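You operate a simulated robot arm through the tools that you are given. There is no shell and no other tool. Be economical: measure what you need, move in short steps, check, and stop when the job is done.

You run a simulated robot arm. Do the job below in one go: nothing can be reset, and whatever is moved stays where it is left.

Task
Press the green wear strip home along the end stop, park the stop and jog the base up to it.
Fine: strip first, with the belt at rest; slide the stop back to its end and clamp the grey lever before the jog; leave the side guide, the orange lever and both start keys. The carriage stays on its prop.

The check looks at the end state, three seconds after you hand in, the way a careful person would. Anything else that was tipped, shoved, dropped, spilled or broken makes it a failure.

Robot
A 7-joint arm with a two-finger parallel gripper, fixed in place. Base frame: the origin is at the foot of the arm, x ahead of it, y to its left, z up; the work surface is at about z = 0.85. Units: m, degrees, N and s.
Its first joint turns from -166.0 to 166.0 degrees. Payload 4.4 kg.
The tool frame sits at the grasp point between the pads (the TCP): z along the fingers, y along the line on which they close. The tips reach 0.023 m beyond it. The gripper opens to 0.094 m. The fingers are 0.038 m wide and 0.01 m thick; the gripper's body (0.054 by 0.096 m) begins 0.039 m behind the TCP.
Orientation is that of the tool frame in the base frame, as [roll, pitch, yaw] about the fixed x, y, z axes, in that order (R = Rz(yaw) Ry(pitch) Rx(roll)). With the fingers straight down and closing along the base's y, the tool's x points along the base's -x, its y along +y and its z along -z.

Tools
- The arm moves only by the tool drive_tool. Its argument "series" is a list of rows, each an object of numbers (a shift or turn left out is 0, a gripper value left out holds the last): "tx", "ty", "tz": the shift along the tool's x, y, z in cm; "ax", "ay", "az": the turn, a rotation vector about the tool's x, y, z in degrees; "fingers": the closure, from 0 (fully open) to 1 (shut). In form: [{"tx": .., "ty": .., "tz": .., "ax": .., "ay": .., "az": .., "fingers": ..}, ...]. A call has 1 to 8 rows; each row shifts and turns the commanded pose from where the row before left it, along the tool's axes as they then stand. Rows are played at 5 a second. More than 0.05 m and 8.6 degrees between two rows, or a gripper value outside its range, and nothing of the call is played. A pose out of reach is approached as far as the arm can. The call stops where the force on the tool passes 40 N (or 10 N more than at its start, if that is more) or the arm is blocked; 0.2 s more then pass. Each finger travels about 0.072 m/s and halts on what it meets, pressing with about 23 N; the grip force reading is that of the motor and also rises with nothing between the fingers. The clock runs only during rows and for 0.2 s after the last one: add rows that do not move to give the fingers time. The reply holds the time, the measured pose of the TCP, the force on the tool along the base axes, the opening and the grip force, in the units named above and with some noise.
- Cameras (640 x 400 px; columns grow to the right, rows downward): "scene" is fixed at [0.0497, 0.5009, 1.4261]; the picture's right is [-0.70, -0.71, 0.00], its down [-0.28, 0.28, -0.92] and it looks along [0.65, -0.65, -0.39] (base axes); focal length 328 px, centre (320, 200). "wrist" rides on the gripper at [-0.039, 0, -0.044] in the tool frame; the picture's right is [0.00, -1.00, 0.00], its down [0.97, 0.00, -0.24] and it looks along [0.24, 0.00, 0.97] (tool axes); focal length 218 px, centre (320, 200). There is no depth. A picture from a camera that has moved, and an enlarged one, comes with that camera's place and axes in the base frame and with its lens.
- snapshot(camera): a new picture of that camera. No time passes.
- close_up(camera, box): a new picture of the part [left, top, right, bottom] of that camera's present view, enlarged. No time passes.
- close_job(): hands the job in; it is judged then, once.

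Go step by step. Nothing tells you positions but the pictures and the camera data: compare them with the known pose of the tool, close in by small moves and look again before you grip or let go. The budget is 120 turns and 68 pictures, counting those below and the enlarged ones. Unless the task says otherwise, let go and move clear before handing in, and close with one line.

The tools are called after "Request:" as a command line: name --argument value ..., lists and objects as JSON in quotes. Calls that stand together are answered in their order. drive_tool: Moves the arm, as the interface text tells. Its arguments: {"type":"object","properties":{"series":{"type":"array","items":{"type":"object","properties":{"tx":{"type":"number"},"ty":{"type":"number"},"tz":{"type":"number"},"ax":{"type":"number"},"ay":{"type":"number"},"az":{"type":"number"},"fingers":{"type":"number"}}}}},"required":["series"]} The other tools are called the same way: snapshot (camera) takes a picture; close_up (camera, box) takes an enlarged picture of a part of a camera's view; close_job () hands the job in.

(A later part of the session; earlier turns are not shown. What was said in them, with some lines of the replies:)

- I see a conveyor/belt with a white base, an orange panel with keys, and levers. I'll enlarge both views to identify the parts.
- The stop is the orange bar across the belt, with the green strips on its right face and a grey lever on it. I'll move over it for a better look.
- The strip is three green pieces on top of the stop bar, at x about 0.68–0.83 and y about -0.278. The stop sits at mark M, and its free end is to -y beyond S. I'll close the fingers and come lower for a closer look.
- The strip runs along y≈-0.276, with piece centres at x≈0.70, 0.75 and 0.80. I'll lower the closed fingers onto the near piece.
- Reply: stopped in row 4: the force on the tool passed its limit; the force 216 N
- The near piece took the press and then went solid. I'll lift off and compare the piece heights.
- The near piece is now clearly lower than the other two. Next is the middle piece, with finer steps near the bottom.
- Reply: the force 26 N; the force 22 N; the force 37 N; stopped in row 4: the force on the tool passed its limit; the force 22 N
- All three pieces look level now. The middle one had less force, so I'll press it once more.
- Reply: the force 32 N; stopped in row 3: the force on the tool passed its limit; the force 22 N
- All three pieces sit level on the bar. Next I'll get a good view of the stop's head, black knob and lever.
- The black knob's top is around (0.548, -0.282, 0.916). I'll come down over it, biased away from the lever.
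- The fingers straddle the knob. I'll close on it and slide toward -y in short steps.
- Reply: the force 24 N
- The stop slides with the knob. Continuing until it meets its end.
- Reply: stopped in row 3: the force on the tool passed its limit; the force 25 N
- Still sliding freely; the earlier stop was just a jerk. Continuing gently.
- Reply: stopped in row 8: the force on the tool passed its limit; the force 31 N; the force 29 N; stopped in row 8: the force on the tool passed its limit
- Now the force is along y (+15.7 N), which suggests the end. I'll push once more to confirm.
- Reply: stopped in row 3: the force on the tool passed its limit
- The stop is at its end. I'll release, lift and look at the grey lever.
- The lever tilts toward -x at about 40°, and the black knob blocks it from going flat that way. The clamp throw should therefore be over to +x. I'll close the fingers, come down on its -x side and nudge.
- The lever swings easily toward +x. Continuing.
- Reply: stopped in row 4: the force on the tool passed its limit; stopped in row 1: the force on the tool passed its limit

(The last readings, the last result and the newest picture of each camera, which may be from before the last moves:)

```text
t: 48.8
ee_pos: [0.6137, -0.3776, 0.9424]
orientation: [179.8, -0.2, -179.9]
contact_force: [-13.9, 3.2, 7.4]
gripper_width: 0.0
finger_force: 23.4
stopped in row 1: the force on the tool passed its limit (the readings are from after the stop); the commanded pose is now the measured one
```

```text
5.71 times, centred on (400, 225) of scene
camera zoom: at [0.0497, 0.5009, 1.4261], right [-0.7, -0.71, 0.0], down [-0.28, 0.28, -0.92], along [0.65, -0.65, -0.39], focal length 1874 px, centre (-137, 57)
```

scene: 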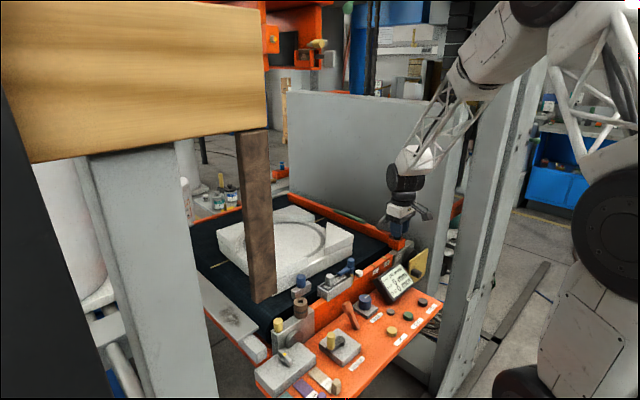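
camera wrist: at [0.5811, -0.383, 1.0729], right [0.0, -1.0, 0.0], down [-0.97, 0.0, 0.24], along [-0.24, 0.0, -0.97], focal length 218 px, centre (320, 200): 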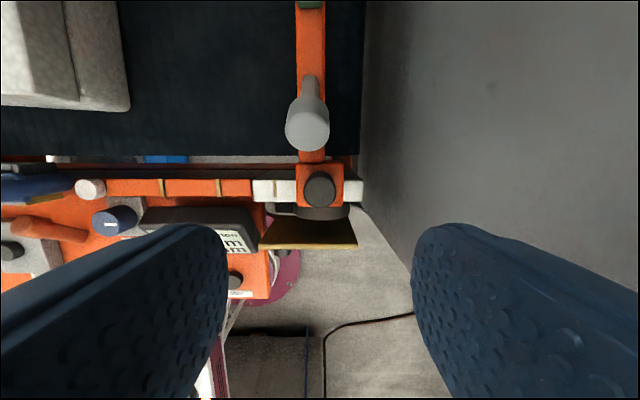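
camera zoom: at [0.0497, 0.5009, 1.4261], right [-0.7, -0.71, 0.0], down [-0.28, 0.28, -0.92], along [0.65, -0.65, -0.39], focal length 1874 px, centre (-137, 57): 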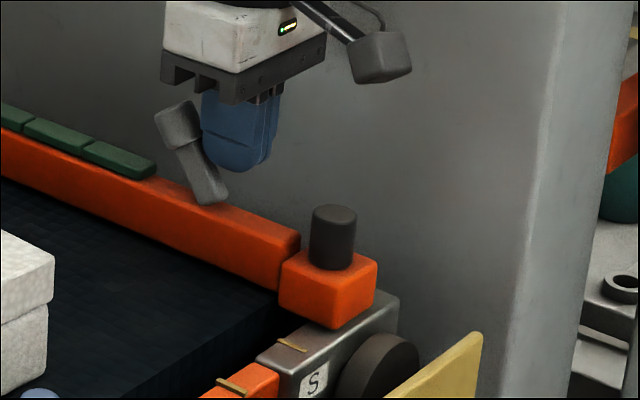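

The lever is hard over and clamped. I'll back off, lift and go over the jog key, which I place around (0.378, -0.089, 0.775).

Request:
drive_tool --series '[{"tx": 1.5}, {"tz": -4}, {"tz": -4}, {"tx": 3, "ty": 4}, {"tx": 3, "ty": 4}, {"tx": 3, "ty": 4}, {"tx": 3, "ty": 4}, {"tx": 3, "ty": 4}]'

Request:
drive_tool --series '[{"tx": 3, "ty": 4}, {"tx": 3, "ty": 3}, {"tx": 2, "ty": 1.8}, {}]'

Request:
snapshot --camera "wrist"

Request:
snapshot --camera "scene"

```text
t: 50.6
ee_pos: [0.4499, -0.1776, 1.0218]
orientation: [179.8, -0.2, 179.9]
contact_force: [0.3, -0.8, 0.1]
gripper_width: 0.0
finger_force: 23.1
```

```text
t: 51.6
ee_pos: [0.3706, -0.0887, 1.023]
orientation: [179.9, -0.1, -179.9]
contact_force: [0.2, 0.6, -0.2]
gripper_width: 0.0
finger_force: 23.1
```

```text
26 pictures are left
camera wrist: at [0.4091, -0.0891, 1.0671], right [0.0, -1.0, 0.0], down [-0.97, 0.0, 0.24], along [-0.24, 0.0, -0.97], focal length 218 px, centre (320, 200)
```

wrist: 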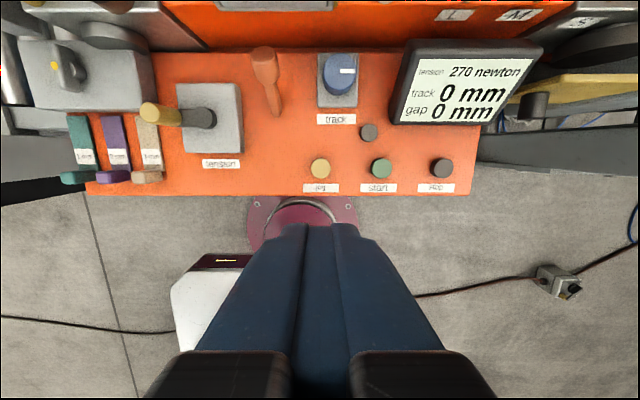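

```text
25 pictures are left
```

scene: 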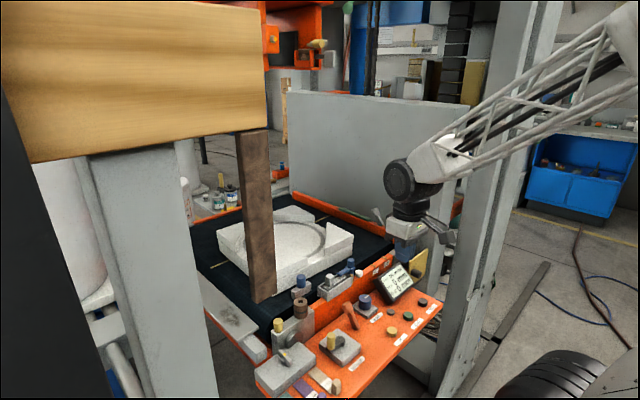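

Jog key confirmed at (0.382, -0.089). Descending with fingers closed.

Request:
drive_tool --series '[{"tx": -1.1, "tz": 4}, {"tz": 4}, {"tz": 4}, {"tz": 4}, {"tz": 2}, {}]'

Request:
close_up --camera "scene" --box '[330, 230, 450, 360]'

Request:
close_up --camera "wrist" --box '[220, 60, 420, 260]'

```text
t: 53.0
ee_pos: [0.3803, -0.0872, 0.8429]
orientation: [179.8, -0.2, -180.0]
contact_force: [0.0, 0.5, 0.1]
gripper_width: 0.0
finger_force: 23.3
```

```text
3.08 times, centred on (390, 295) of scene
camera zoom: at [0.0497, 0.5009, 1.4261], right [-0.7, -0.71, 0.0], down [-0.28, 0.28, -0.92], along [0.65, -0.65, -0.39], focal length 1009 px, centre (105, -92)
```

zoom: 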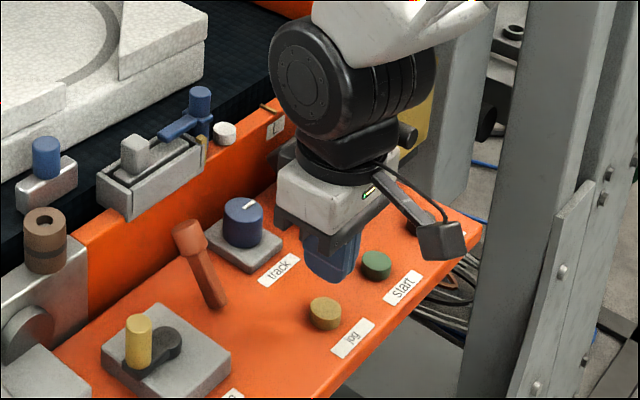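

```text
2.00 times, centred on (320, 160) of wrist
camera zoom: at [0.4198, -0.0878, 0.8869], right [0.0, -1.0, 0.0], down [-0.97, 0.0, 0.24], along [-0.24, 0.0, -0.97], focal length 436 px, centre (320, 280)
```

zoom: 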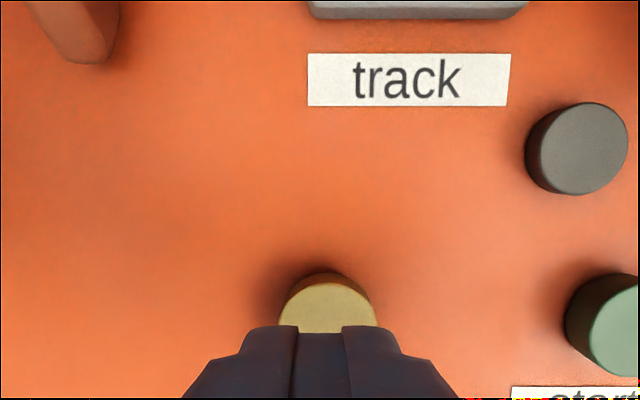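

Aligned over the yellow key. Approaching in small steps, with short calls once in contact.

Request:
drive_tool --series '[{"ty": -0.2, "tz": 1.5}, {"tz": 1}, {"tz": 0.5}, {"tz": 0.3}]'

Request:
drive_tool --series '[{"tz": 0.2}, {"tz": 0.2}, {"tz": 0.2}]'

```text
t: 54.0
ee_pos: [0.3818, -0.0906, 0.8104]
orientation: [179.7, 0.0, -180.0]
contact_force: [-0.1, -1.0, -0.3]
gripper_width: 0.0
finger_force: 23.0
```

```text
t: 54.8
ee_pos: [0.3811, -0.0903, 0.804]
orientation: [179.8, -0.1, 180.0]
contact_force: [-0.3, 0.0, -0.1]
gripper_width: 0.0
finger_force: 22.9
```

Request:
drive_tool --series '[{"tz": 0.2}, {"tz": 0.1}]'

Request:
close_up --camera "scene" --box '[200, 180, 440, 340]'

```text
t: 55.4
ee_pos: [0.3801, -0.0907, 0.8017]
orientation: [179.8, -0.1, 179.9]
contact_force: [0.5, -0.7, 0.7]
gripper_width: 0.0
finger_force: 23.3
```

```text
2.50 times, centred on (320, 260) of scene
camera zoom: at [0.0497, 0.5009, 1.4261], right [-0.7, -0.71, 0.0], down [-0.28, 0.28, -0.92], along [0.65, -0.65, -0.39], focal length 820 px, centre (320, 50)
```

zoom: 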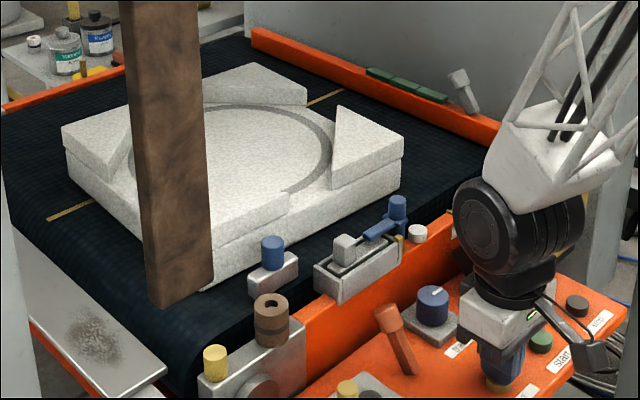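

Request:
drive_tool --series '[{"tz": 0.1}, {"tz": 0.1}, {"tz": 0.1}]'

```text
t: 56.2
ee_pos: [0.3805, -0.091, 0.7978]
orientation: [179.8, -0.2, -180.0]
contact_force: [-0.2, 1.0, 2.9]
gripper_width: 0.0
finger_force: 22.5
```

Contact at about 3 N. I'll take one more small step and check the belt.

Request:
drive_tool --series '[{"tz": 0.1}, {"tz": 0.1}]'

Request:
close_up --camera "scene" --box '[200, 180, 440, 340]'

```text
t: 56.8
ee_pos: [0.38, -0.0909, 0.7964]
orientation: [179.8, -0.1, -180.0]
contact_force: [-6.7, 5.6, 16.4]
gripper_width: 0.0
finger_force: 23.1
```

```text
2.50 times, centred on (320, 260) of scene
camera zoom: at [0.0497, 0.5009, 1.4261], right [-0.7, -0.71, 0.0], down [-0.28, 0.28, -0.92], along [0.65, -0.65, -0.39], focal length 820 px, centre (320, 50)
```

zoom: 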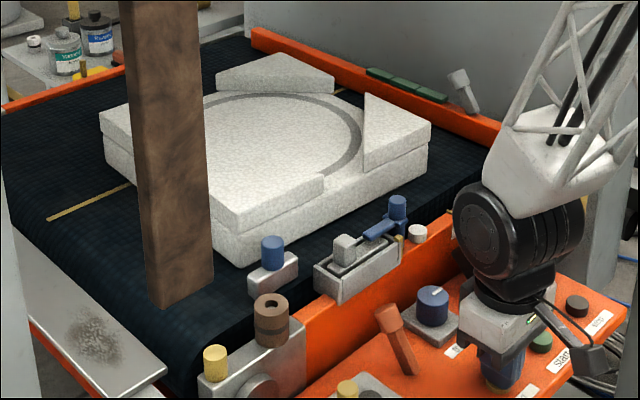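

The base is jogging toward the stop, with roughly 7 cm left. I'll hold in short beats.

Request:
drive_tool --series '[{}]'

Request:
close_up --camera "scene" --box '[200, 180, 440, 340]'

```text
t: 57.2
ee_pos: [0.3804, -0.0924, 0.7955]
orientation: [179.7, -0.1, -179.9]
contact_force: [-6.5, 2.3, 14.3]
gripper_width: 0.0001
finger_force: 23.4
```

```text
2.50 times, centred on (320, 260) of scene
camera zoom: at [0.0497, 0.5009, 1.4261], right [-0.7, -0.71, 0.0], down [-0.28, 0.28, -0.92], along [0.65, -0.65, -0.39], focal length 820 px, centre (320, 50)
```

zoom: 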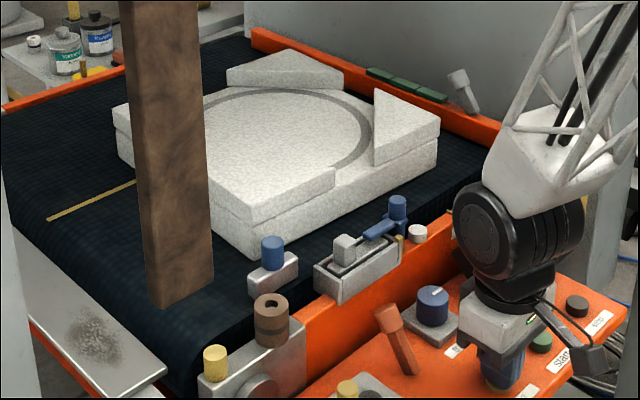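

Request:
drive_tool --series '[{}, {}, {}, {}]'

Request:
close_up --camera "scene" --box '[300, 180, 440, 280]'

```text
t: 58.2
ee_pos: [0.3798, -0.0923, 0.7967]
orientation: [179.9, -0.1, -180.0]
contact_force: [-3.4, -0.4, 15.2]
gripper_width: 0.0
finger_force: 22.9
```

```text
4.00 times, centred on (370, 230) of scene
camera zoom: at [0.0497, 0.5009, 1.4261], right [-0.7, -0.71, 0.0], down [-0.28, 0.28, -0.92], along [0.65, -0.65, -0.39], focal length 1312 px, centre (120, 80)
```

zoom: 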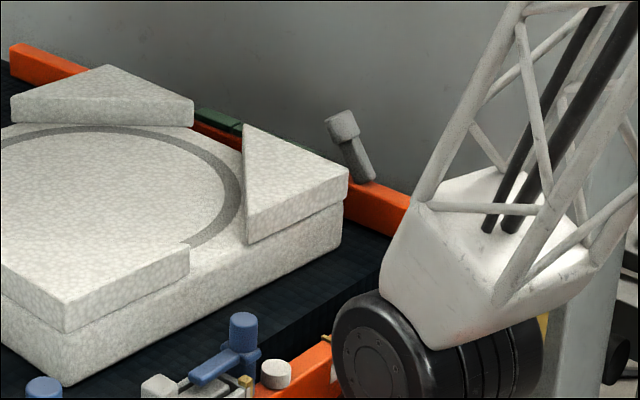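

Request:
drive_tool --series '[{}]'

Request:
close_up --camera "scene" --box '[300, 180, 440, 280]'

```text
t: 58.6
ee_pos: [0.3811, -0.0907, 0.7976]
orientation: [180.0, -0.1, 180.0]
contact_force: [-1.3, -1.1, 14.4]
gripper_width: 0.0003
finger_force: 23.1
```

```text
4.00 times, centred on (370, 230) of scene
camera zoom: at [0.0497, 0.5009, 1.4261], right [-0.7, -0.71, 0.0], down [-0.28, 0.28, -0.92], along [0.65, -0.65, -0.39], focal length 1312 px, centre (120, 80)
```

zoom: 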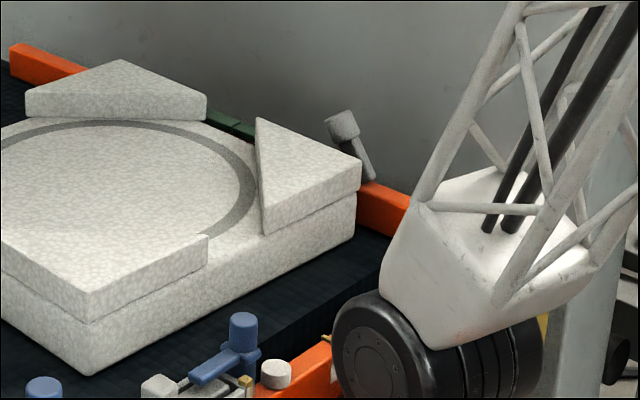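

Request:
drive_tool --series '[{}]'

Request:
close_up --camera "scene" --box '[300, 180, 440, 280]'

```text
t: 59.0
ee_pos: [0.3811, -0.0903, 0.7958]
orientation: [179.8, -0.1, -180.0]
contact_force: [-1.2, -0.4, 14.9]
gripper_width: 0.0002
finger_force: 22.9
```

```text
4.00 times, centred on (370, 230) of scene
camera zoom: at [0.0497, 0.5009, 1.4261], right [-0.7, -0.71, 0.0], down [-0.28, 0.28, -0.92], along [0.65, -0.65, -0.39], focal length 1312 px, centre (120, 80)
```

zoom: 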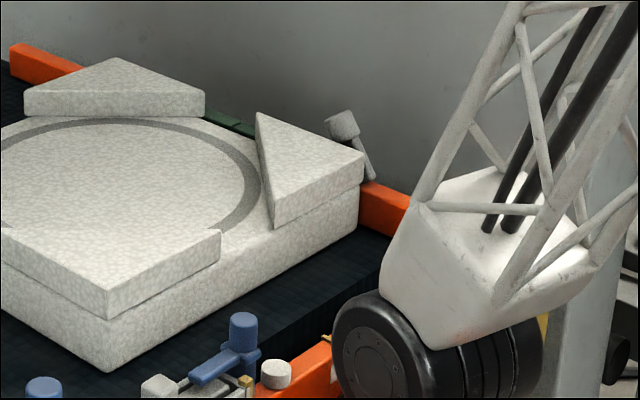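

The base's far corner has met the stop and the base is squaring up against it. One more short beat.

Request:
drive_tool --series '[{}]'

Request:
close_up --camera "scene" --box '[300, 180, 440, 280]'

```text
t: 59.4
ee_pos: [0.3809, -0.09, 0.7957]
orientation: [179.9, -0.1, 180.0]
contact_force: [-0.6, -0.5, 14.8]
gripper_width: 0.0
finger_force: 23.1
```

```text
4.00 times, centred on (370, 230) of scene
camera zoom: at [0.0497, 0.5009, 1.4261], right [-0.7, -0.71, 0.0], down [-0.28, 0.28, -0.92], along [0.65, -0.65, -0.39], focal length 1312 px, centre (120, 80)
```

zoom: 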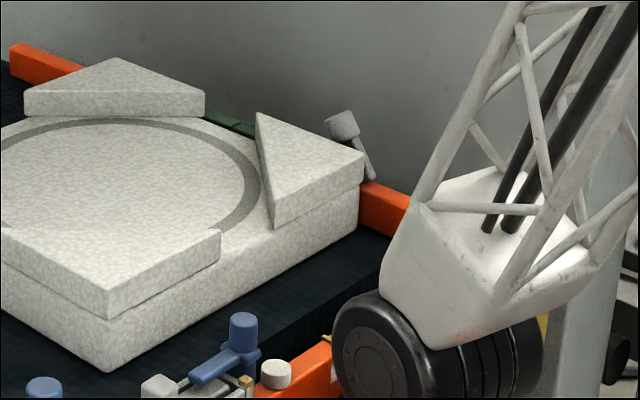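

Nothing moved on the last beat, so the base is against the stop. I'll release the key and lift clear.

Request:
drive_tool --series '[{"tz": -1.5}, {"tz": -4}, {"tz": -4}, {"tz": -4}, {"tz": -4}, {"tz": -4}]'

Request:
drive_tool --series '[{"tx": -4, "ty": -4, "tz": -3}, {"tx": -4, "ty": -4, "tz": -3}, {"tx": -4, "ty": -4, "tz": -2}, {"tx": -4, "ty": -4, "tz": -1}, {"tx": -3, "ty": -2}]'

Request:
snapshot --camera "wrist"

Request:
snapshot --camera "scene"

```text
t: 60.8
ee_pos: [0.3803, -0.0917, 1.0124]
orientation: [179.8, -0.1, 180.0]
contact_force: [0.2, 0.3, 0.5]
gripper_width: 0.0
finger_force: 23.4
```

```text
refused: row 1 steps farther than a row can; nothing moved
```

```text
15 pictures are left
camera wrist: at [0.4204, -0.0913, 1.0567], right [0.0, -1.0, 0.0], down [-0.97, 0.0, 0.24], along [-0.24, 0.0, -0.97], focal length 218 px, centre (320, 200)
```

wrist: 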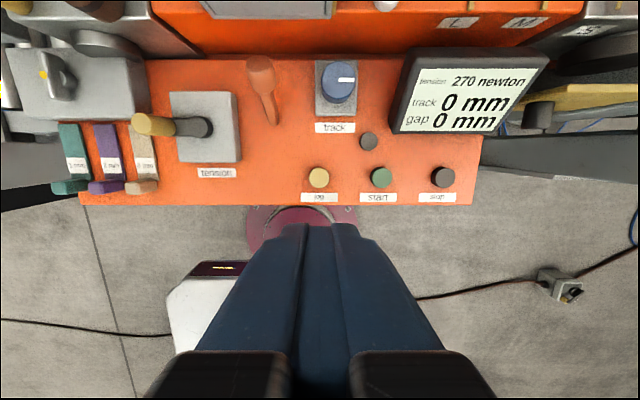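

```text
14 pictures are left
```

scene: 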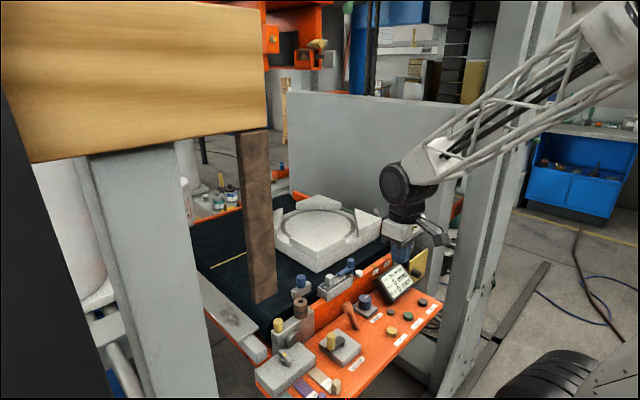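

Panel and prop are unchanged. I'll check from above that the base sits flush and the stop is still at its end.

Request:
drive_tool --series '[{"tz": -4}, {"tz": -4}, {"tz": -4, "ty": -2}, {"tx": -3, "ty": -3.5}, {"tx": -3, "ty": -3.5}, {"tx": -3, "ty": -3.5}, {"tx": -3, "ty": -3.5}, {"tx": -3, "ty": -3.5}]'

Request:
drive_tool --series '[{"tx": -3, "ty": -1.5}, {"tx": -4}, {"tx": -4}]'

Request:
snapshot --camera "wrist"

Request:
close_up --camera "scene" --box '[260, 180, 440, 290]'

```text
t: 62.6
ee_pos: [0.5313, -0.2876, 1.1298]
orientation: [179.9, -0.1, -180.0]
contact_force: [-0.4, 0.0, 0.0]
gripper_width: 0.0
finger_force: 23.3
```

```text
t: 63.4
ee_pos: [0.6424, -0.3024, 1.1316]
orientation: [179.9, -0.1, -179.9]
contact_force: [-0.3, 0.9, 0.0]
gripper_width: 0.0001
finger_force: 23.0
```

```text
13 pictures are left
camera wrist: at [0.6807, -0.3016, 1.1752], right [0.0, -1.0, 0.0], down [-0.97, 0.0, 0.24], along [-0.24, 0.0, -0.97], focal length 218 px, centre (320, 200)
```

wrist: 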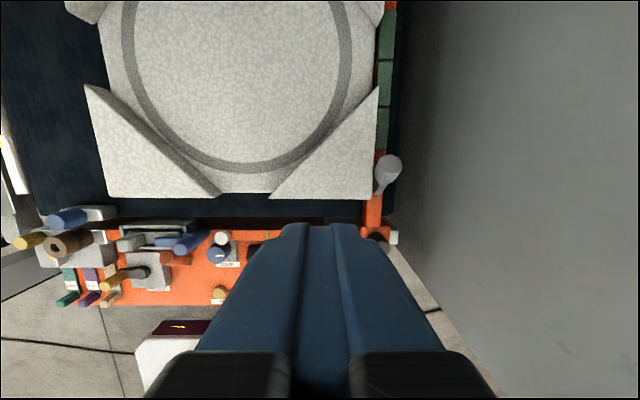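

```text
3.56 times, centred on (350, 235) of scene
camera zoom: at [0.0497, 0.5009, 1.4261], right [-0.7, -0.71, 0.0], down [-0.28, 0.28, -0.92], along [0.65, -0.65, -0.39], focal length 1166 px, centre (213, 76)
```

zoom: 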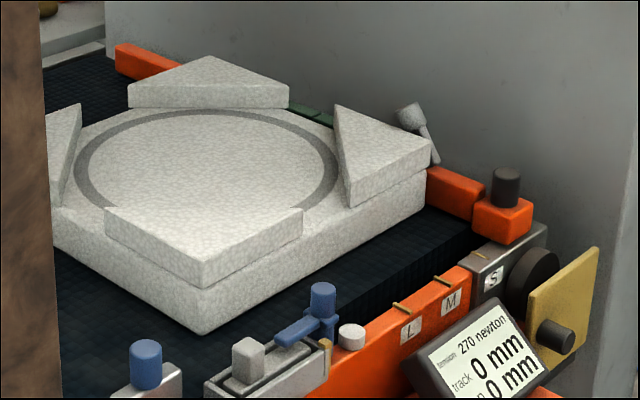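

The base sits flush along the stop. The stop is at its end with the grey lever thrown over, the strip is seated, and the arm is clear.

Request:
close_job

```text
The job is handed in.
```

Job handed in: the green strip is pressed home, the stop is at its end with the grey lever clamped, and the base is jogged flush against it. I did not touch the side guide, orange lever, start keys or prop. One press on the nearest strip piece overshot the force limit and read 210 N; I saw no damage.
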